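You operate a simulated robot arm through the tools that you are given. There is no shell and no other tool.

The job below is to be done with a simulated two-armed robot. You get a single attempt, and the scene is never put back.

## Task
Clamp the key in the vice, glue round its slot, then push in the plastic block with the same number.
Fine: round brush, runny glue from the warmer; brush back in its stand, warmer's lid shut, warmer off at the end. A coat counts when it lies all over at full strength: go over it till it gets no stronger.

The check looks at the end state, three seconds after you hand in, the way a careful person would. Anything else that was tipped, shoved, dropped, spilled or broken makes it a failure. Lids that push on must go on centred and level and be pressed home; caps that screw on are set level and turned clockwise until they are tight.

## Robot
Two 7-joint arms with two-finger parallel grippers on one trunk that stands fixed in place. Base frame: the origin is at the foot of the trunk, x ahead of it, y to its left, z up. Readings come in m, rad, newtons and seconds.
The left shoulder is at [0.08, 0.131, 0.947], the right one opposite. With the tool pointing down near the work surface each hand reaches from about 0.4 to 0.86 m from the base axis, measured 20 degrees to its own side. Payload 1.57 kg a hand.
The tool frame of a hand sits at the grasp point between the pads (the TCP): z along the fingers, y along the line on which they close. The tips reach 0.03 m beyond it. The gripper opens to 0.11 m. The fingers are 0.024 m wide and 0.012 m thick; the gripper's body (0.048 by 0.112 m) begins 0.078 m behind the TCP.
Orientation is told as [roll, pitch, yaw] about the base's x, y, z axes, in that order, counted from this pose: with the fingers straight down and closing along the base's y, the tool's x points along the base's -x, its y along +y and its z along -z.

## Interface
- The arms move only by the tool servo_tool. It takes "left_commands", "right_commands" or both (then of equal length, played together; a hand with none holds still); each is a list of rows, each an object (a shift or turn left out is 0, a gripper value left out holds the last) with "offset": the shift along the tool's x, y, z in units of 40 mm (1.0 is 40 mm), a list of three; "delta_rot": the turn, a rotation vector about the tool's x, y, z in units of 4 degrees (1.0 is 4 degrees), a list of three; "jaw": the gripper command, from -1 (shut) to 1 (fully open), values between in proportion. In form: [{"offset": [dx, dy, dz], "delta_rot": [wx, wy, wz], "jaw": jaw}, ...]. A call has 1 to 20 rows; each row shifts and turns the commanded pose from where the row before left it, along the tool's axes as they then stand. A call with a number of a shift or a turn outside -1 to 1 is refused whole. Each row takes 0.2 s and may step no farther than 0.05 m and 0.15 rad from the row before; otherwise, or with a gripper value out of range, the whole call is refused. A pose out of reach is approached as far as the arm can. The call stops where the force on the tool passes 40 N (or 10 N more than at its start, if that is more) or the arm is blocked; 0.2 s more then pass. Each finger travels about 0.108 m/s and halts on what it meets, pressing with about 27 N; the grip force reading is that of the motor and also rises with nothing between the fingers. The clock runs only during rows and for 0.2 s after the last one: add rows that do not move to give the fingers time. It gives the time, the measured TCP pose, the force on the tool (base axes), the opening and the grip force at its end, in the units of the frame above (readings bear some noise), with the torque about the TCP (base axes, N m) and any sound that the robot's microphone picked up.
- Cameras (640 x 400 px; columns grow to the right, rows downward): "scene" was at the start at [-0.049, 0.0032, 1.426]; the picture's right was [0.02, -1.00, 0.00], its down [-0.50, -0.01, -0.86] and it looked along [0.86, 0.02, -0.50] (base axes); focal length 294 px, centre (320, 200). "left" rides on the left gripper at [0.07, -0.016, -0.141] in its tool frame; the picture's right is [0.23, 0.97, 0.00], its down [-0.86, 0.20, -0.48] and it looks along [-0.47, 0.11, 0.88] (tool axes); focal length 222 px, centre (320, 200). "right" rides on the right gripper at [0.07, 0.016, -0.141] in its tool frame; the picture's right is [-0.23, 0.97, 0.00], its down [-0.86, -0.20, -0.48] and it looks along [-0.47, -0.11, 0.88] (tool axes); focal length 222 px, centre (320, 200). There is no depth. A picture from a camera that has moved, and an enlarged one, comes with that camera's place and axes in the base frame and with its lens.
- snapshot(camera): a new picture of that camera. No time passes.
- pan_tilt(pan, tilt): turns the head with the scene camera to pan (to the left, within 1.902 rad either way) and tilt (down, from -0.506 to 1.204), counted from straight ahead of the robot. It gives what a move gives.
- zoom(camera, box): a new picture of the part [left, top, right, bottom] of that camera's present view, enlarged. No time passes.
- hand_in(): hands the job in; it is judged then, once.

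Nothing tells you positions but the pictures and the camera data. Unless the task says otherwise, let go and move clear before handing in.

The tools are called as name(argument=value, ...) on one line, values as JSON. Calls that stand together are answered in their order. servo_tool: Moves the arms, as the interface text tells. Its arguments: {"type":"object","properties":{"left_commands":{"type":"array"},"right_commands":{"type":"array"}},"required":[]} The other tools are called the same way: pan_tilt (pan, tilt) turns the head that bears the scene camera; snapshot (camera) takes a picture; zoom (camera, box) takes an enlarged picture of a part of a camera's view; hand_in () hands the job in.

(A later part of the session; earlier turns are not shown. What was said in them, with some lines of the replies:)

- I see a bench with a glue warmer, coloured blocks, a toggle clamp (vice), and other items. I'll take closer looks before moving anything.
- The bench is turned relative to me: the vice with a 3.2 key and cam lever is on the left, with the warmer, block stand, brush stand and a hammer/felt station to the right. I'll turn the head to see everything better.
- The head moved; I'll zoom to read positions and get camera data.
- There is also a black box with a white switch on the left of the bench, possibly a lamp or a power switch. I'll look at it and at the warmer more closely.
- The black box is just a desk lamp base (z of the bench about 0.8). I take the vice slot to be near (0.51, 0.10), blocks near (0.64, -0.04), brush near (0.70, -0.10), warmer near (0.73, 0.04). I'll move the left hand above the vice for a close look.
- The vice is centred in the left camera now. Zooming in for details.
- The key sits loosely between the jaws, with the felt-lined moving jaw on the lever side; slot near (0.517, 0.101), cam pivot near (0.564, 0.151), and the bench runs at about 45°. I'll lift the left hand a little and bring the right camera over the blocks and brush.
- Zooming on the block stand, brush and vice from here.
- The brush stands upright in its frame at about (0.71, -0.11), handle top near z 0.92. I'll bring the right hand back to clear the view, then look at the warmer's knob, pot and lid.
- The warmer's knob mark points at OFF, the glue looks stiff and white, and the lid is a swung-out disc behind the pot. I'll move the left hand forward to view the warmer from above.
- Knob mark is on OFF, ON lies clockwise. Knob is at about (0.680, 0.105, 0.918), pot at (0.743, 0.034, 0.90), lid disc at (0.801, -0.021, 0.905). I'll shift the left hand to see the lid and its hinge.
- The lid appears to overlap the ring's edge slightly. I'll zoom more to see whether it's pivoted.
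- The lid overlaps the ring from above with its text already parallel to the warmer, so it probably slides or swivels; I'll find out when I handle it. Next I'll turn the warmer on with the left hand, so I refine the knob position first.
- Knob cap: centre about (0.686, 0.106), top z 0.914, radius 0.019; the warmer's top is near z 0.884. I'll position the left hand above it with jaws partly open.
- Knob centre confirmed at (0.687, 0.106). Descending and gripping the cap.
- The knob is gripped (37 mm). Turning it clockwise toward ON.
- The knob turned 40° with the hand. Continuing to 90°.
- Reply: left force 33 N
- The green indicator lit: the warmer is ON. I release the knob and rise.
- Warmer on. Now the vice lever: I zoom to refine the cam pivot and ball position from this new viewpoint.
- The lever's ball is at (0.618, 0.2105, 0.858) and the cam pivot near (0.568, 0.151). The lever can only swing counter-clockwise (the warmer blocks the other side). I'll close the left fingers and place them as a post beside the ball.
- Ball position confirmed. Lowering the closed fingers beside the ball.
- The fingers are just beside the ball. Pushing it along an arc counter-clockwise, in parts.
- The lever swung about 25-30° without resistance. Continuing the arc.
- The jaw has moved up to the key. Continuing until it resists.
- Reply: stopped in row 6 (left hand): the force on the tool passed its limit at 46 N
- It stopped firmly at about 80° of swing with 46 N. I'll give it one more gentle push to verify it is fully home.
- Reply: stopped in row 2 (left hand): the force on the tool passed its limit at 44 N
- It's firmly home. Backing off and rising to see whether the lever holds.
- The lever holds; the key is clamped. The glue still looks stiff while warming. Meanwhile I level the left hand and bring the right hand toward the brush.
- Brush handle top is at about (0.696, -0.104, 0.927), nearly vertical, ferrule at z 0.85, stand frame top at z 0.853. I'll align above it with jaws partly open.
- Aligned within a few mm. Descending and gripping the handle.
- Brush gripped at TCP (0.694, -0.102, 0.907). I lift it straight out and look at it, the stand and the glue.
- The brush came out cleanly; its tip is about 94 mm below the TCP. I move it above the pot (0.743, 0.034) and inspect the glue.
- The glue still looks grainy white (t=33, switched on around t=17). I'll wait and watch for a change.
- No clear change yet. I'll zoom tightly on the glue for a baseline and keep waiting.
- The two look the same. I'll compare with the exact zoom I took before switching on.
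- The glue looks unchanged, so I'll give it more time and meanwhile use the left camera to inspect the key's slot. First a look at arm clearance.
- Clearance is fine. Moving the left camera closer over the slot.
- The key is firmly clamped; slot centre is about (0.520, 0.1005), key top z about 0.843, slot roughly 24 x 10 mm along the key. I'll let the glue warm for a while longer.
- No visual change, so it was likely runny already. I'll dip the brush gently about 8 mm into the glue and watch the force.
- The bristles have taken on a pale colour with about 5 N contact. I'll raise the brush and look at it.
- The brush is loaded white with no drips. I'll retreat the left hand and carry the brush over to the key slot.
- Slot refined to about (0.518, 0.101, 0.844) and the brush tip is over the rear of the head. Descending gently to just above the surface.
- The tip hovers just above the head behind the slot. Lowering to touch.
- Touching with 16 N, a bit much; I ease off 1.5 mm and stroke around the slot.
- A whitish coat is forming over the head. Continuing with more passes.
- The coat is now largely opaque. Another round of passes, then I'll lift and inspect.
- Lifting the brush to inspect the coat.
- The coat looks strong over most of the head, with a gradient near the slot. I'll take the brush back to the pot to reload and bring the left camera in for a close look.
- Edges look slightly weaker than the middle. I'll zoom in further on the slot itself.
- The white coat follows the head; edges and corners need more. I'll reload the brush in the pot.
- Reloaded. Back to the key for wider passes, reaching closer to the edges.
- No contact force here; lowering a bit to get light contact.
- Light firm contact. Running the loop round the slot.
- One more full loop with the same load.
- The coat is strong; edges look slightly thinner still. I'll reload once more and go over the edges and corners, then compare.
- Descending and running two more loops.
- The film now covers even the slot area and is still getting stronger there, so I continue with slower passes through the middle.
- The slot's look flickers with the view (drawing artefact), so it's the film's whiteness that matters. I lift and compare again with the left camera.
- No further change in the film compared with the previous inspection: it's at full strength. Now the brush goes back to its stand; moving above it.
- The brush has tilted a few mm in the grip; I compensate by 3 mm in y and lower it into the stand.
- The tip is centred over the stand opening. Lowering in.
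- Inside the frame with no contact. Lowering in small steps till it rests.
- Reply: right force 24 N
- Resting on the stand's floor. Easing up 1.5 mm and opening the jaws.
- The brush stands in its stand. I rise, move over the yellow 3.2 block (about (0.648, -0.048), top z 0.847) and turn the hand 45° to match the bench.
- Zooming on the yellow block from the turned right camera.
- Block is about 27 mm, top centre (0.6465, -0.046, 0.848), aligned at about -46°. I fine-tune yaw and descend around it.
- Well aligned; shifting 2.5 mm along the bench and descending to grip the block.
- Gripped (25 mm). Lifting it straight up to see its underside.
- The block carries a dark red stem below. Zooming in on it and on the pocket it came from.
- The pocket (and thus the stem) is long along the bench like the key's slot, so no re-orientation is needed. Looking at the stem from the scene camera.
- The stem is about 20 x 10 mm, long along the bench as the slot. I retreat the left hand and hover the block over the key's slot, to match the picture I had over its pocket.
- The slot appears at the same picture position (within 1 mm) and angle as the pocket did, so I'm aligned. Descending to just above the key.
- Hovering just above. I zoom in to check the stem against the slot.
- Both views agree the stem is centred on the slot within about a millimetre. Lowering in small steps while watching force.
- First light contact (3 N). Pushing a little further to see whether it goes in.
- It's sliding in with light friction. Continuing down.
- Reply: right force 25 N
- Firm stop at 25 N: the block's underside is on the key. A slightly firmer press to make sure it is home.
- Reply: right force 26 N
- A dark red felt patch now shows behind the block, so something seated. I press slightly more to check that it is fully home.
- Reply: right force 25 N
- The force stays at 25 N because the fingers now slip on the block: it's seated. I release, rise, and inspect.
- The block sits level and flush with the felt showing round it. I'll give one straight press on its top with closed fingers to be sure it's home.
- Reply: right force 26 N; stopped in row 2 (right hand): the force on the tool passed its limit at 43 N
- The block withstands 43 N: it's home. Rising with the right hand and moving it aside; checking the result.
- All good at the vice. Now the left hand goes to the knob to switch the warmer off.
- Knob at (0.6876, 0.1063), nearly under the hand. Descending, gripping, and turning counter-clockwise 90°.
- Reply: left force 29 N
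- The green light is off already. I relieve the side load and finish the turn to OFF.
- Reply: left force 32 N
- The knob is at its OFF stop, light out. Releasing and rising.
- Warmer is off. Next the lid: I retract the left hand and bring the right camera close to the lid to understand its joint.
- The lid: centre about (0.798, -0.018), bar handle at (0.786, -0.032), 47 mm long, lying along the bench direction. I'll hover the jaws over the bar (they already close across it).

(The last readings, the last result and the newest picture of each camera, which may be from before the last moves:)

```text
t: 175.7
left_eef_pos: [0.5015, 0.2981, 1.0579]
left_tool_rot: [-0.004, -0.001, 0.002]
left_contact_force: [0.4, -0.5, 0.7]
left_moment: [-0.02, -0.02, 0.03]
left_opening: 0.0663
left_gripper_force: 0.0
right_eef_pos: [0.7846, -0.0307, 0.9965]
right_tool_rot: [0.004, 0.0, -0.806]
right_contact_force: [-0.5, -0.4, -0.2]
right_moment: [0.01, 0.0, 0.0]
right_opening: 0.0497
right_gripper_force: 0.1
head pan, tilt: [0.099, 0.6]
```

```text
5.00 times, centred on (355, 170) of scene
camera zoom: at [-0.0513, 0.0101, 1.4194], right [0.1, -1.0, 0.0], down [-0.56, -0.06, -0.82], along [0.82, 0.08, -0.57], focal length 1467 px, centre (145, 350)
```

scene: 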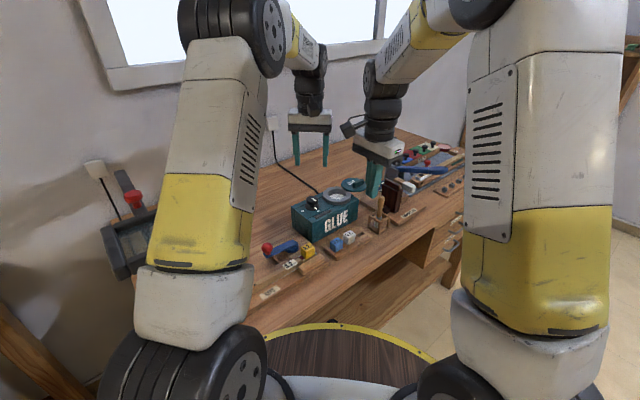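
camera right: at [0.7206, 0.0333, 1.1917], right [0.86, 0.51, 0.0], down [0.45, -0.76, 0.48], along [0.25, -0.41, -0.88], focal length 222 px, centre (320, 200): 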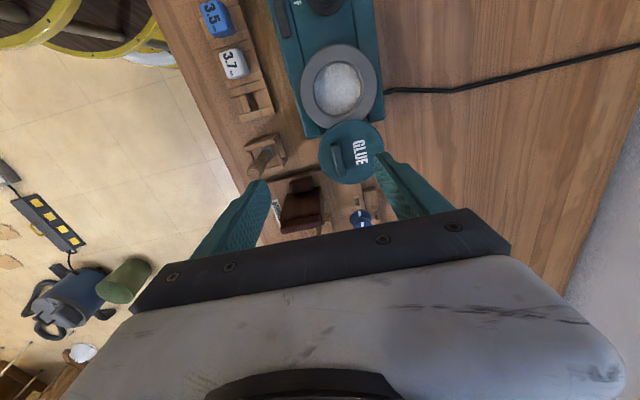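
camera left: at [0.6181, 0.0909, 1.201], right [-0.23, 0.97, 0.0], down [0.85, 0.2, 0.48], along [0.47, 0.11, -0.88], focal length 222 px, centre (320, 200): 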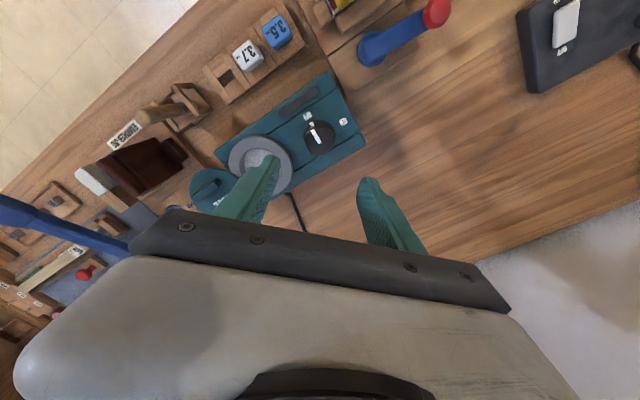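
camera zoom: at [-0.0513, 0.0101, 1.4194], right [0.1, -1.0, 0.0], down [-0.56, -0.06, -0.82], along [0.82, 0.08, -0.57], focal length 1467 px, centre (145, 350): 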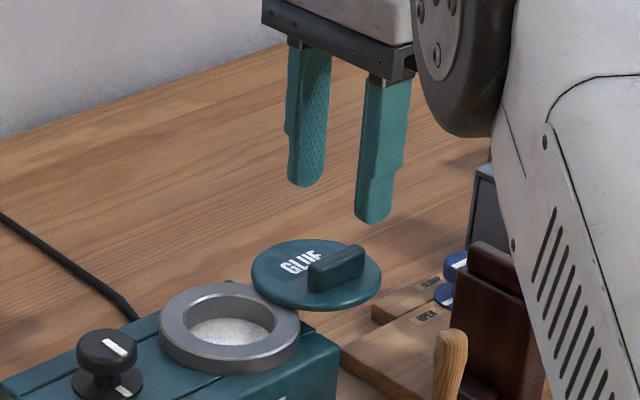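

Bar centre is at (0.787, -0.034), z 0.907-0.925. Lowering so the tips stay just above the lid, then closing on the bar.

servo_tool(right_commands=[{"offset": [-0.1, -0.015, 0.5]}, {"offset": [0, 0, 0.5]}, {"offset": [0, 0, 0.3]}, {}])

zoom(camera="right", box=[220, 80, 420, 240])

zoom(camera="scene", box=[310, 130, 400, 210])

```text
t: 176.7
left_eef_pos: [0.5015, 0.2983, 1.0575]
left_tool_rot: [-0.003, 0.0, 0.0]
left_contact_force: [0.5, 0.0, -0.1]
left_moment: [0.0, 0.03, -0.02]
left_opening: 0.0661
left_gripper_force: 0.0
right_eef_pos: [0.7883, -0.0352, 0.9434]
right_tool_rot: [0.003, 0.0, -0.807]
right_contact_force: [-0.7, 0.8, -0.4]
right_moment: [0.01, -0.02, 0.0]
right_opening: 0.0495
right_gripper_force: 0.1
head pan, tilt: [0.099, 0.6]
```

```text
2.50 times, centred on (320, 160) of right
camera zoom: at [0.7497, 0.0284, 1.0872], right [0.86, 0.51, 0.0], down [0.45, -0.76, 0.48], along [0.25, -0.41, -0.88], focal length 555 px, centre (320, 300)
```

zoom: 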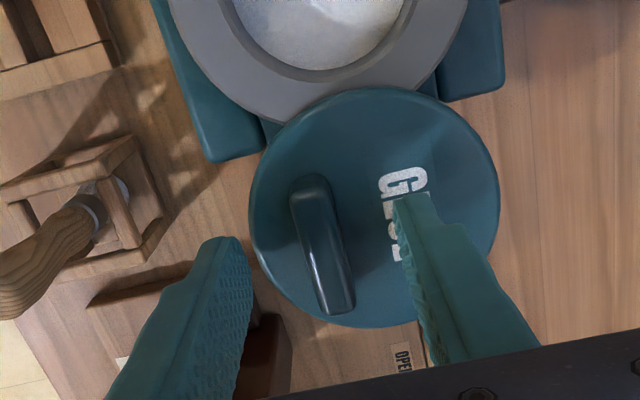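

```text
5.00 times, centred on (355, 170) of scene
camera zoom: at [-0.0513, 0.0101, 1.4194], right [0.1, -1.0, 0.0], down [-0.56, -0.06, -0.82], along [0.82, 0.08, -0.57], focal length 1467 px, centre (145, 350)
```

zoom: 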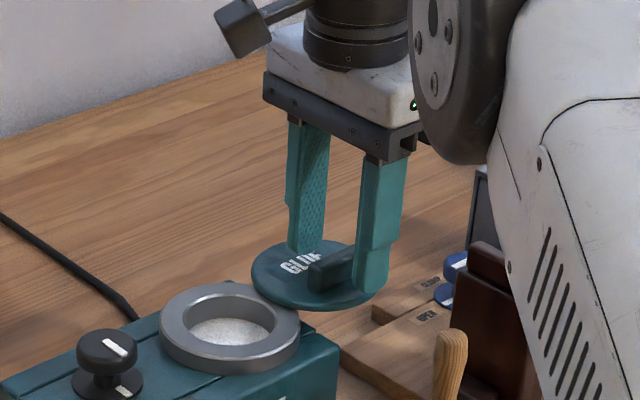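

Closing on the bar gently.

servo_tool(right_commands=[{"jaw": -0.4}, {"jaw": -0.6}, {"jaw": -0.75}, {"jaw": -0.85}, {}])

zoom(camera="right", box=[220, 80, 420, 240])

```text
t: 177.9
left_eef_pos: [0.5012, 0.2997, 1.057]
left_tool_rot: [-0.004, 0.001, 0.003]
left_contact_force: [0.4, -0.1, -0.2]
left_moment: [0.05, 0.02, 0.0]
left_opening: 0.066
left_gripper_force: 0.2
right_eef_pos: [0.7883, -0.0333, 0.9447]
right_tool_rot: [0.004, 0.0, -0.804]
right_contact_force: [3.3, 4.1, -1.1]
right_moment: [-0.05, -0.01, 0.74]
right_opening: 0.0126
right_gripper_force: 29.4
head pan, tilt: [0.099, 0.6]
```

```text
2.50 times, centred on (320, 160) of right
camera zoom: at [0.7498, 0.0292, 1.0876], right [0.86, 0.51, 0.0], down [0.45, -0.76, 0.48], along [0.25, -0.41, -0.88], focal length 555 px, centre (320, 300)
```

zoom: 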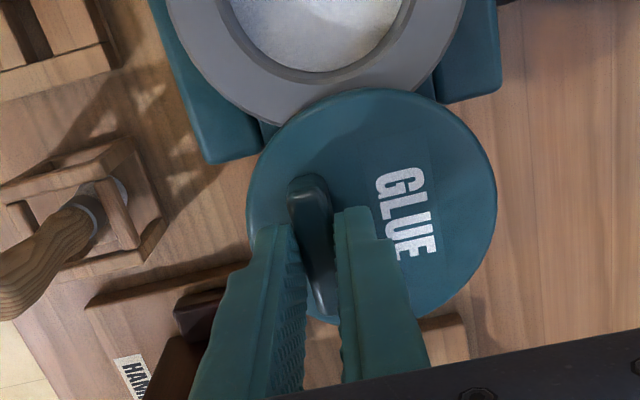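

Gripped (12.6 mm). The twisting moment shows the bar lies a degree or two off my hand's angle; I adjust yaw and then test a small slide toward the pot.

servo_tool(right_commands=[{"delta_rot": [0, 0, -0.4]}, {}])

servo_tool(right_commands=[{"offset": [0.05, 0, 0]}, {"offset": [0.05, 0, 0]}, {}])

zoom(camera="right", box=[220, 80, 420, 240])

```text
t: 178.5
left_eef_pos: [0.5003, 0.2986, 1.0573]
left_tool_rot: [-0.002, 0.0, 0.003]
left_contact_force: [0.0, -0.8, 0.0]
left_moment: [0.01, 0.02, 0.0]
left_opening: 0.0661
left_gripper_force: 0.0
right_eef_pos: [0.7892, -0.0343, 0.9445]
right_tool_rot: [0.006, -0.001, -0.779]
right_contact_force: [6.1, 6.0, -1.6]
right_moment: [0.17, 0.06, -0.58]
right_opening: 0.0122
right_gripper_force: 29.5
head pan, tilt: [0.099, 0.6]
```

```text
t: 179.3
left_eef_pos: [0.4997, 0.2987, 1.0566]
left_tool_rot: [-0.002, -0.001, 0.001]
left_contact_force: [-1.4, -0.6, 0.6]
left_moment: [-0.01, 0.03, 0.01]
left_opening: 0.0659
left_gripper_force: 0.1
right_eef_pos: [0.7856, -0.0309, 0.9454]
right_tool_rot: [0.002, 0.0, -0.779]
right_contact_force: [7.7, 6.7, -1.6]
right_moment: [0.06, -0.03, -0.56]
right_opening: 0.0126
right_gripper_force: 29.5
head pan, tilt: [0.099, 0.6]
```

```text
2.50 times, centred on (320, 160) of right
camera zoom: at [0.7454, 0.0309, 1.0876], right [0.85, 0.53, 0.0], down [0.47, -0.74, 0.48], along [0.26, -0.4, -0.88], focal length 555 px, centre (320, 300)
```

zoom: 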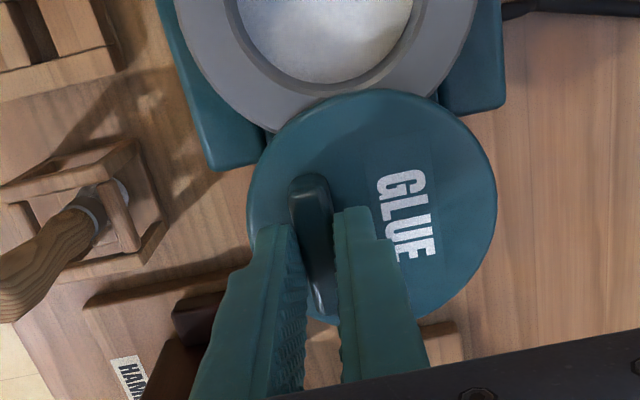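

The lid follows my hand toward the pot without resistance and resists twisting: it's a sliding lid. I fine-tune yaw and sideways offset and slide it on.

servo_tool(right_commands=[{"offset": [0, 0.025, 0], "delta_rot": [0, 0, 0.17]}, {}, {"offset": [0.1, 0, 0]}, {"offset": [0.15, 0, 0]}, {"offset": [0.15, 0, 0]}, {"offset": [0.15, 0, 0]}, {}])

zoom(camera="right", box=[220, 80, 420, 240])

zoom(camera="scene", box=[310, 150, 390, 220])

```text
t: 180.9
left_eef_pos: [0.501, 0.2975, 1.057]
left_tool_rot: [-0.002, 0.0, 0.003]
left_contact_force: [-0.7, 0.0, -0.2]
left_moment: [0.0, 0.04, -0.01]
left_opening: 0.0662
left_gripper_force: 0.0
right_eef_pos: [0.769, -0.0154, 0.945]
right_tool_rot: [0.004, -0.001, -0.792]
right_contact_force: [1.4, 1.3, -1.8]
right_moment: [-0.22, -0.08, 0.48]
right_opening: 0.0125
right_gripper_force: 29.5
head pan, tilt: [0.099, 0.6]
```

```text
2.50 times, centred on (320, 160) of right
camera zoom: at [0.7309, 0.047, 1.0876], right [0.85, 0.52, 0.0], down [0.46, -0.75, 0.48], along [0.25, -0.41, -0.88], focal length 555 px, centre (320, 300)
```

zoom: 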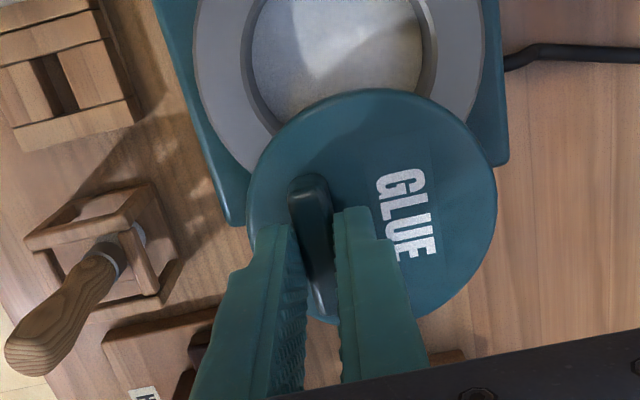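

```text
5.71 times, centred on (350, 185) of scene
camera zoom: at [-0.0512, 0.0102, 1.4194], right [0.1, -1.0, 0.0], down [-0.56, -0.06, -0.82], along [0.82, 0.08, -0.57], focal length 1677 px, centre (149, 286)
```

zoom: 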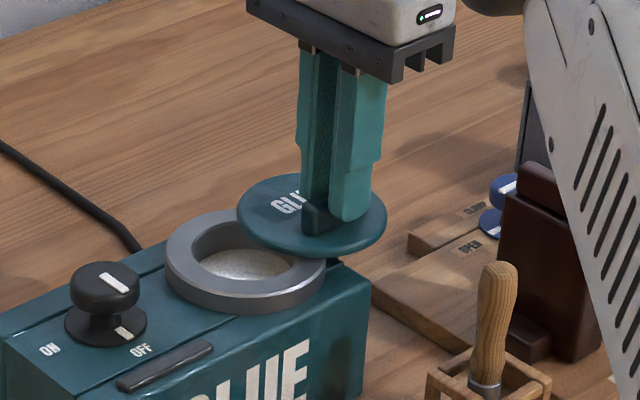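

The lid slides straight along the rails. Continuing toward the shut position.

servo_tool(right_commands=[{"offset": [0.15, 0, 0], "delta_rot": [0, 0, -0.08]}, {"offset": [0.15, 0, 0]}, {"offset": [0.15, 0, 0]}, {"offset": [0.15, 0, 0]}, {"offset": [0.15, 0, 0]}, {"offset": [0.15, 0, 0]}, {}])

zoom(camera="right", box=[220, 80, 420, 240])

zoom(camera="scene", box=[310, 150, 390, 220])

```text
t: 182.5
left_eef_pos: [0.4997, 0.2986, 1.0573]
left_tool_rot: [-0.001, -0.001, 0.002]
left_contact_force: [0.0, -0.3, 0.7]
left_moment: [0.03, -0.03, -0.01]
left_opening: 0.0661
left_gripper_force: 0.0
right_eef_pos: [0.7444, 0.0099, 0.9452]
right_tool_rot: [0.004, -0.001, -0.784]
right_contact_force: [0.8, 1.9, -3.2]
right_moment: [0.04, 0.0, -0.04]
right_opening: 0.0125
right_gripper_force: 29.9
head pan, tilt: [0.099, 0.6]
```

```text
2.50 times, centred on (320, 160) of right
camera zoom: at [0.7053, 0.0721, 1.0876], right [0.85, 0.53, 0.0], down [0.46, -0.75, 0.48], along [0.26, -0.4, -0.88], focal length 555 px, centre (320, 300)
```

zoom: 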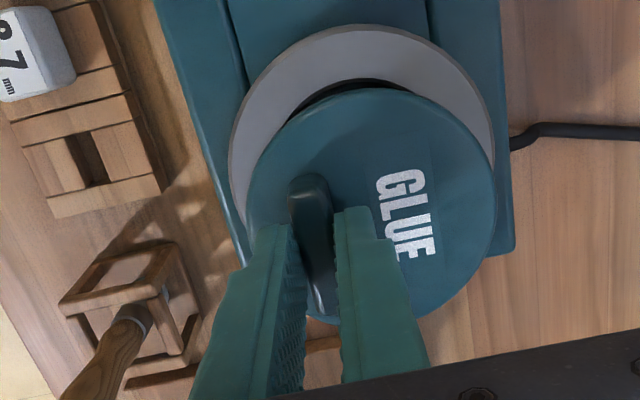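

```text
5.71 times, centred on (350, 185) of scene
camera zoom: at [-0.0512, 0.0102, 1.4194], right [0.1, -1.0, 0.0], down [-0.56, -0.06, -0.82], along [0.82, 0.08, -0.57], focal length 1677 px, centre (149, 286)
```

zoom: 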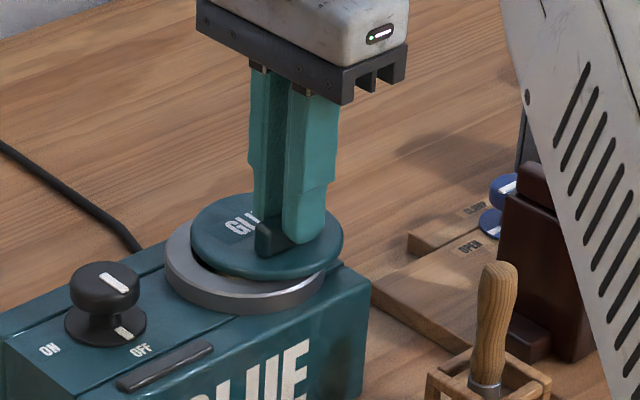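

About 17 mm remain. Moving on gently until it stops.

servo_tool(right_commands=[{"offset": [0.1, 0, 0]}, {"offset": [0.1, 0, 0]}, {"offset": [0.1, 0, 0]}, {"offset": [0.05, 0, 0]}, {}])

servo_tool(right_commands=[{"offset": [0.04, 0, 0]}, {"offset": [0.04, 0, 0]}, {}])

zoom(camera="right", box=[220, 80, 420, 240])

zoom(camera="scene", box=[310, 150, 390, 220])

```text
t: 183.7
left_eef_pos: [0.4998, 0.2989, 1.0572]
left_tool_rot: [-0.002, 0.001, 0.003]
left_contact_force: [-0.4, -0.5, 1.0]
left_moment: [-0.02, 0.02, 0.0]
left_opening: 0.0659
left_gripper_force: 0.0
right_eef_pos: [0.7349, 0.0212, 0.9455]
right_tool_rot: [0.002, 0.0, -0.786]
right_contact_force: [0.4, 2.1, -2.4]
right_moment: [-0.09, -0.09, -0.04]
right_opening: 0.0125
right_gripper_force: 29.9
head pan, tilt: [0.099, 0.6]
```

```text
t: 184.5
left_eef_pos: [0.5007, 0.2979, 1.058]
left_tool_rot: [-0.001, 0.001, 0.001]
left_contact_force: [0.2, -0.1, -0.3]
left_moment: [0.0, -0.02, -0.01]
left_opening: 0.0658
left_gripper_force: 0.1
right_eef_pos: [0.7326, 0.0217, 0.9451]
right_tool_rot: [0.004, -0.001, -0.785]
right_contact_force: [8.8, -2.9, -4.3]
right_moment: [0.05, -0.06, -0.05]
right_opening: 0.0127
right_gripper_force: 29.9
head pan, tilt: [0.099, 0.6]
```

```text
2.50 times, centred on (320, 160) of right
camera zoom: at [0.6935, 0.0838, 1.0875], right [0.85, 0.53, 0.0], down [0.46, -0.75, 0.48], along [0.26, -0.41, -0.88], focal length 555 px, centre (320, 300)
```

zoom: 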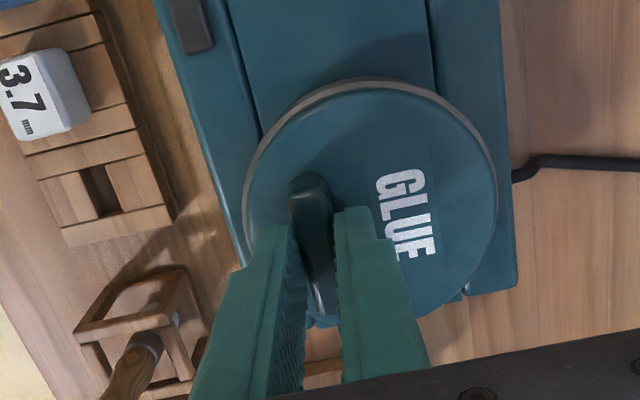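

```text
5.71 times, centred on (350, 185) of scene
camera zoom: at [-0.0507, 0.01, 1.4195], right [0.1, -1.0, 0.0], down [-0.56, -0.06, -0.82], along [0.82, 0.08, -0.57], focal length 1677 px, centre (149, 286)
```

zoom: 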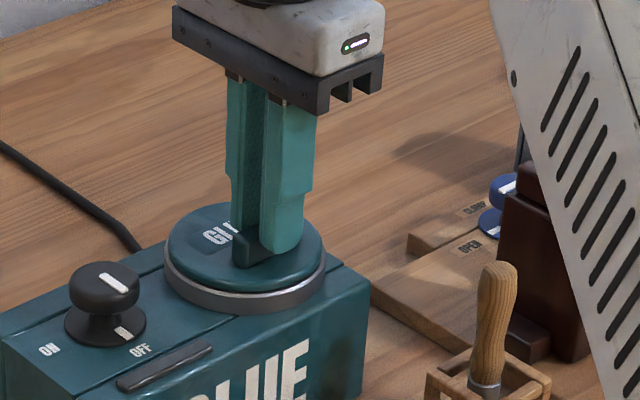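

It reached a stop (8 N). I push a touch more to be sure it's fully shut.

servo_tool(right_commands=[{"offset": [0.04, 0, 0]}, {"offset": [0.03, 0, 0]}, {}])

zoom(camera="scene", box=[310, 160, 370, 215])

```text
t: 185.3
left_eef_pos: [0.5003, 0.2981, 1.0568]
left_tool_rot: [-0.001, 0.001, 0.001]
left_contact_force: [-0.6, -0.4, 0.2]
left_moment: [-0.01, -0.01, -0.02]
left_opening: 0.0661
left_gripper_force: 0.1
right_eef_pos: [0.7338, 0.0218, 0.9446]
right_tool_rot: [0.003, -0.004, -0.786]
right_contact_force: [25.9, -11.7, -4.7]
right_moment: [-0.64, -0.89, 0.02]
right_opening: 0.0128
right_gripper_force: 29.8
head pan, tilt: [0.099, 0.6]
```

```text
7.27 times, centred on (340, 188) of scene
camera zoom: at [-0.05, 0.0096, 1.4195], right [0.1, -1.0, 0.0], down [-0.56, -0.06, -0.82], along [0.82, 0.08, -0.57], focal length 2134 px, centre (174, 291)
```

zoom: 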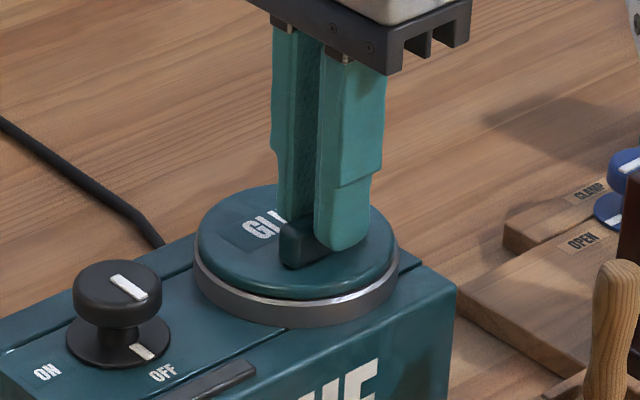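

It's firmly shut against its stop. Releasing the bar and rising.

servo_tool(right_commands=[{"jaw": -0.6}, {"jaw": -0.3}, {"jaw": -0.2}, {}, {"offset": [0, 0, -0.5]}, {"offset": [0, 0, -0.8]}, {"offset": [0, 0, -1]}, {"offset": [0, 0, -0.5]}])

zoom(camera="scene", box=[290, 160, 390, 235])

zoom(camera="right", box=[220, 60, 420, 220])

```text
t: 187.1
left_eef_pos: [0.4998, 0.298, 1.0577]
left_tool_rot: [-0.001, 0.001, 0.003]
left_contact_force: [0.2, 0.0, 0.4]
left_moment: [-0.01, -0.01, 0.02]
left_opening: 0.066
left_gripper_force: 0.0
right_eef_pos: [0.7306, 0.0234, 1.0573]
right_tool_rot: [0.002, 0.0, -0.784]
right_contact_force: [-0.1, 0.8, -0.9]
right_moment: [0.03, 0.02, 0.01]
right_opening: 0.0441
right_gripper_force: 0.1
head pan, tilt: [0.099, 0.6]
```

```text
5.33 times, centred on (340, 198) of scene
camera zoom: at [-0.0512, 0.0101, 1.4194], right [0.1, -1.0, 0.0], down [-0.56, -0.06, -0.82], along [0.82, 0.08, -0.57], focal length 1565 px, centre (213, 213)
```

zoom: 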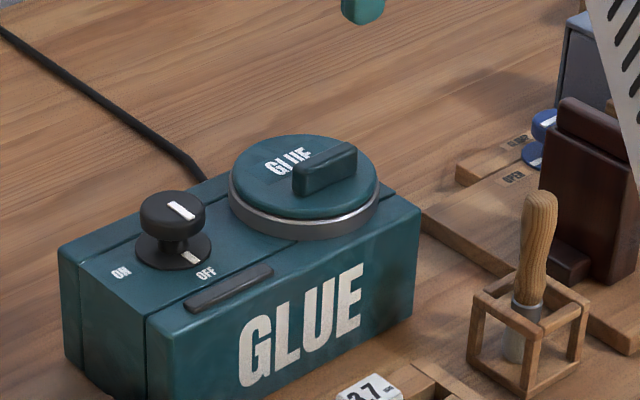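

```text
2.50 times, centred on (320, 140) of right
camera zoom: at [0.6906, 0.0855, 1.1996], right [0.85, 0.53, 0.0], down [0.46, -0.75, 0.48], along [0.25, -0.4, -0.88], focal length 555 px, centre (320, 350)
```

zoom: 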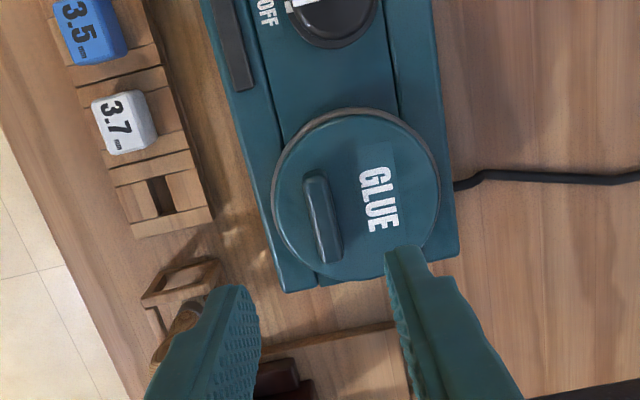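

Lid shut and concentric, knob OFF, brush in its stand. I move the right hand clear and make a final inspection of everything.

servo_tool(right_commands=[{"offset": [0, 0, -0.8]}, {"offset": [0, -1, -0.1]}, {"offset": [0, -1, -0.1]}, {"offset": [0, -1, -0.1]}, {"offset": [0, -1, -0.1]}, {"offset": [0, -1, 0]}, {"offset": [0, -1, 0]}, {"offset": [0, -1, 0]}, {}], left_commands=[{}, {}, {"offset": [0, 0, -0.6]}, {"offset": [0, 0, -0.6]}, {}, {}, {}, {}, {}])

snapshot(camera="scene")

zoom(camera="scene", box=[240, 180, 400, 300])

zoom(camera="scene", box=[270, 220, 350, 290])

zoom(camera="scene", box=[340, 150, 460, 250])

```text
t: 189.1
left_eef_pos: [0.4985, 0.298, 1.1057]
left_tool_rot: [-0.001, -0.002, 0.001]
left_contact_force: [0.5, 0.0, -0.1]
left_moment: [0.0, -0.02, 0.01]
left_opening: 0.0655
left_gripper_force: 0.1
right_eef_pos: [0.5321, -0.1754, 1.1055]
right_tool_rot: [0.005, 0.0, -0.783]
right_contact_force: [-0.4, 1.1, 0.2]
right_moment: [0.03, -0.01, 0.03]
right_opening: 0.044
right_gripper_force: 0.1
head pan, tilt: [0.099, 0.6]
```

```text
taken
```

scene: 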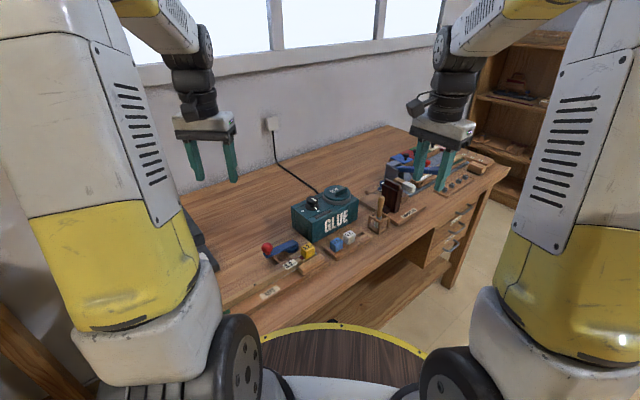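

```text
3.33 times, centred on (320, 240) of scene
camera zoom: at [-0.0514, 0.0101, 1.4194], right [0.1, -1.0, 0.0], down [-0.56, -0.06, -0.82], along [0.82, 0.08, -0.57], focal length 978 px, centre (320, 67)
```

zoom: 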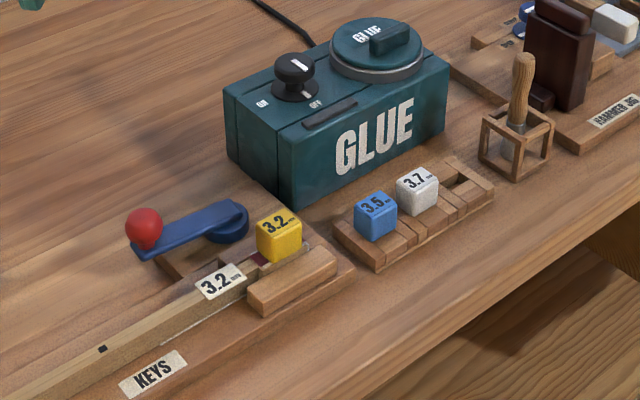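

```text
5.71 times, centred on (310, 255) of scene
camera zoom: at [-0.0514, 0.0101, 1.4194], right [0.1, -1.0, 0.0], down [-0.56, -0.06, -0.82], along [0.82, 0.08, -0.57], focal length 1677 px, centre (377, -114)
```

zoom: 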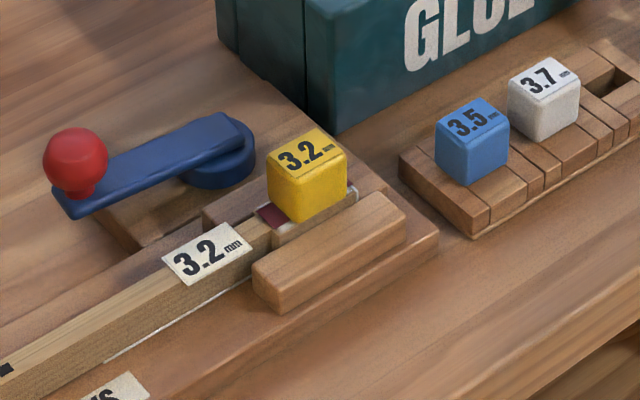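

```text
4.00 times, centred on (400, 200) of scene
camera zoom: at [-0.0514, 0.0101, 1.4194], right [0.1, -1.0, 0.0], down [-0.56, -0.06, -0.82], along [0.82, 0.08, -0.57], focal length 1174 px, centre (0, 200)
```

zoom: 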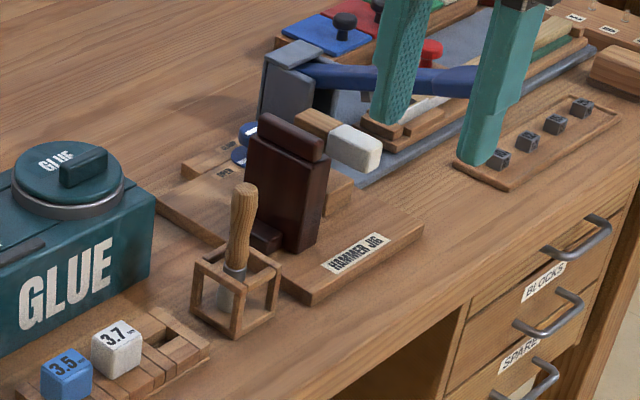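

Everything is in place: key clamped, film full around the slot, 3.2 block pressed home and level, brush upright in its stand, lid shut, warmer off, both hands clear. Handing in.

hand_in()

```text
The job is handed in.
```

The job is handed in, and my last look showed every step done. I haven't seen the result of the check.

- **Key:** it is clamped in the vice. The lever stopped firmly at about 45 N and held when I let go.
- **Glue:** I put three brush loads of glue on the top of the key round the slot, going over it until it looked no stronger. A thin, paler line remained along the edges. It didn't change with more passes, so I took it to be part of the surface. The glue's look never changed as it warmed, so I judged it runny from how it loaded the brush and spread.
- **Block:** the yellow 3.2 block is in the slot, level, and didn't give under a 43 N press. Once it went in, a dark red felt patch showed on the glued area around it.
- **Brush:** it is back upright in its stand.
- **Warmer:** the lid slides, and I pushed it shut against its stop. The knob is at OFF and the light is out.

I saw nothing tipped, moved or spilled, and both hands are clear of the bench.
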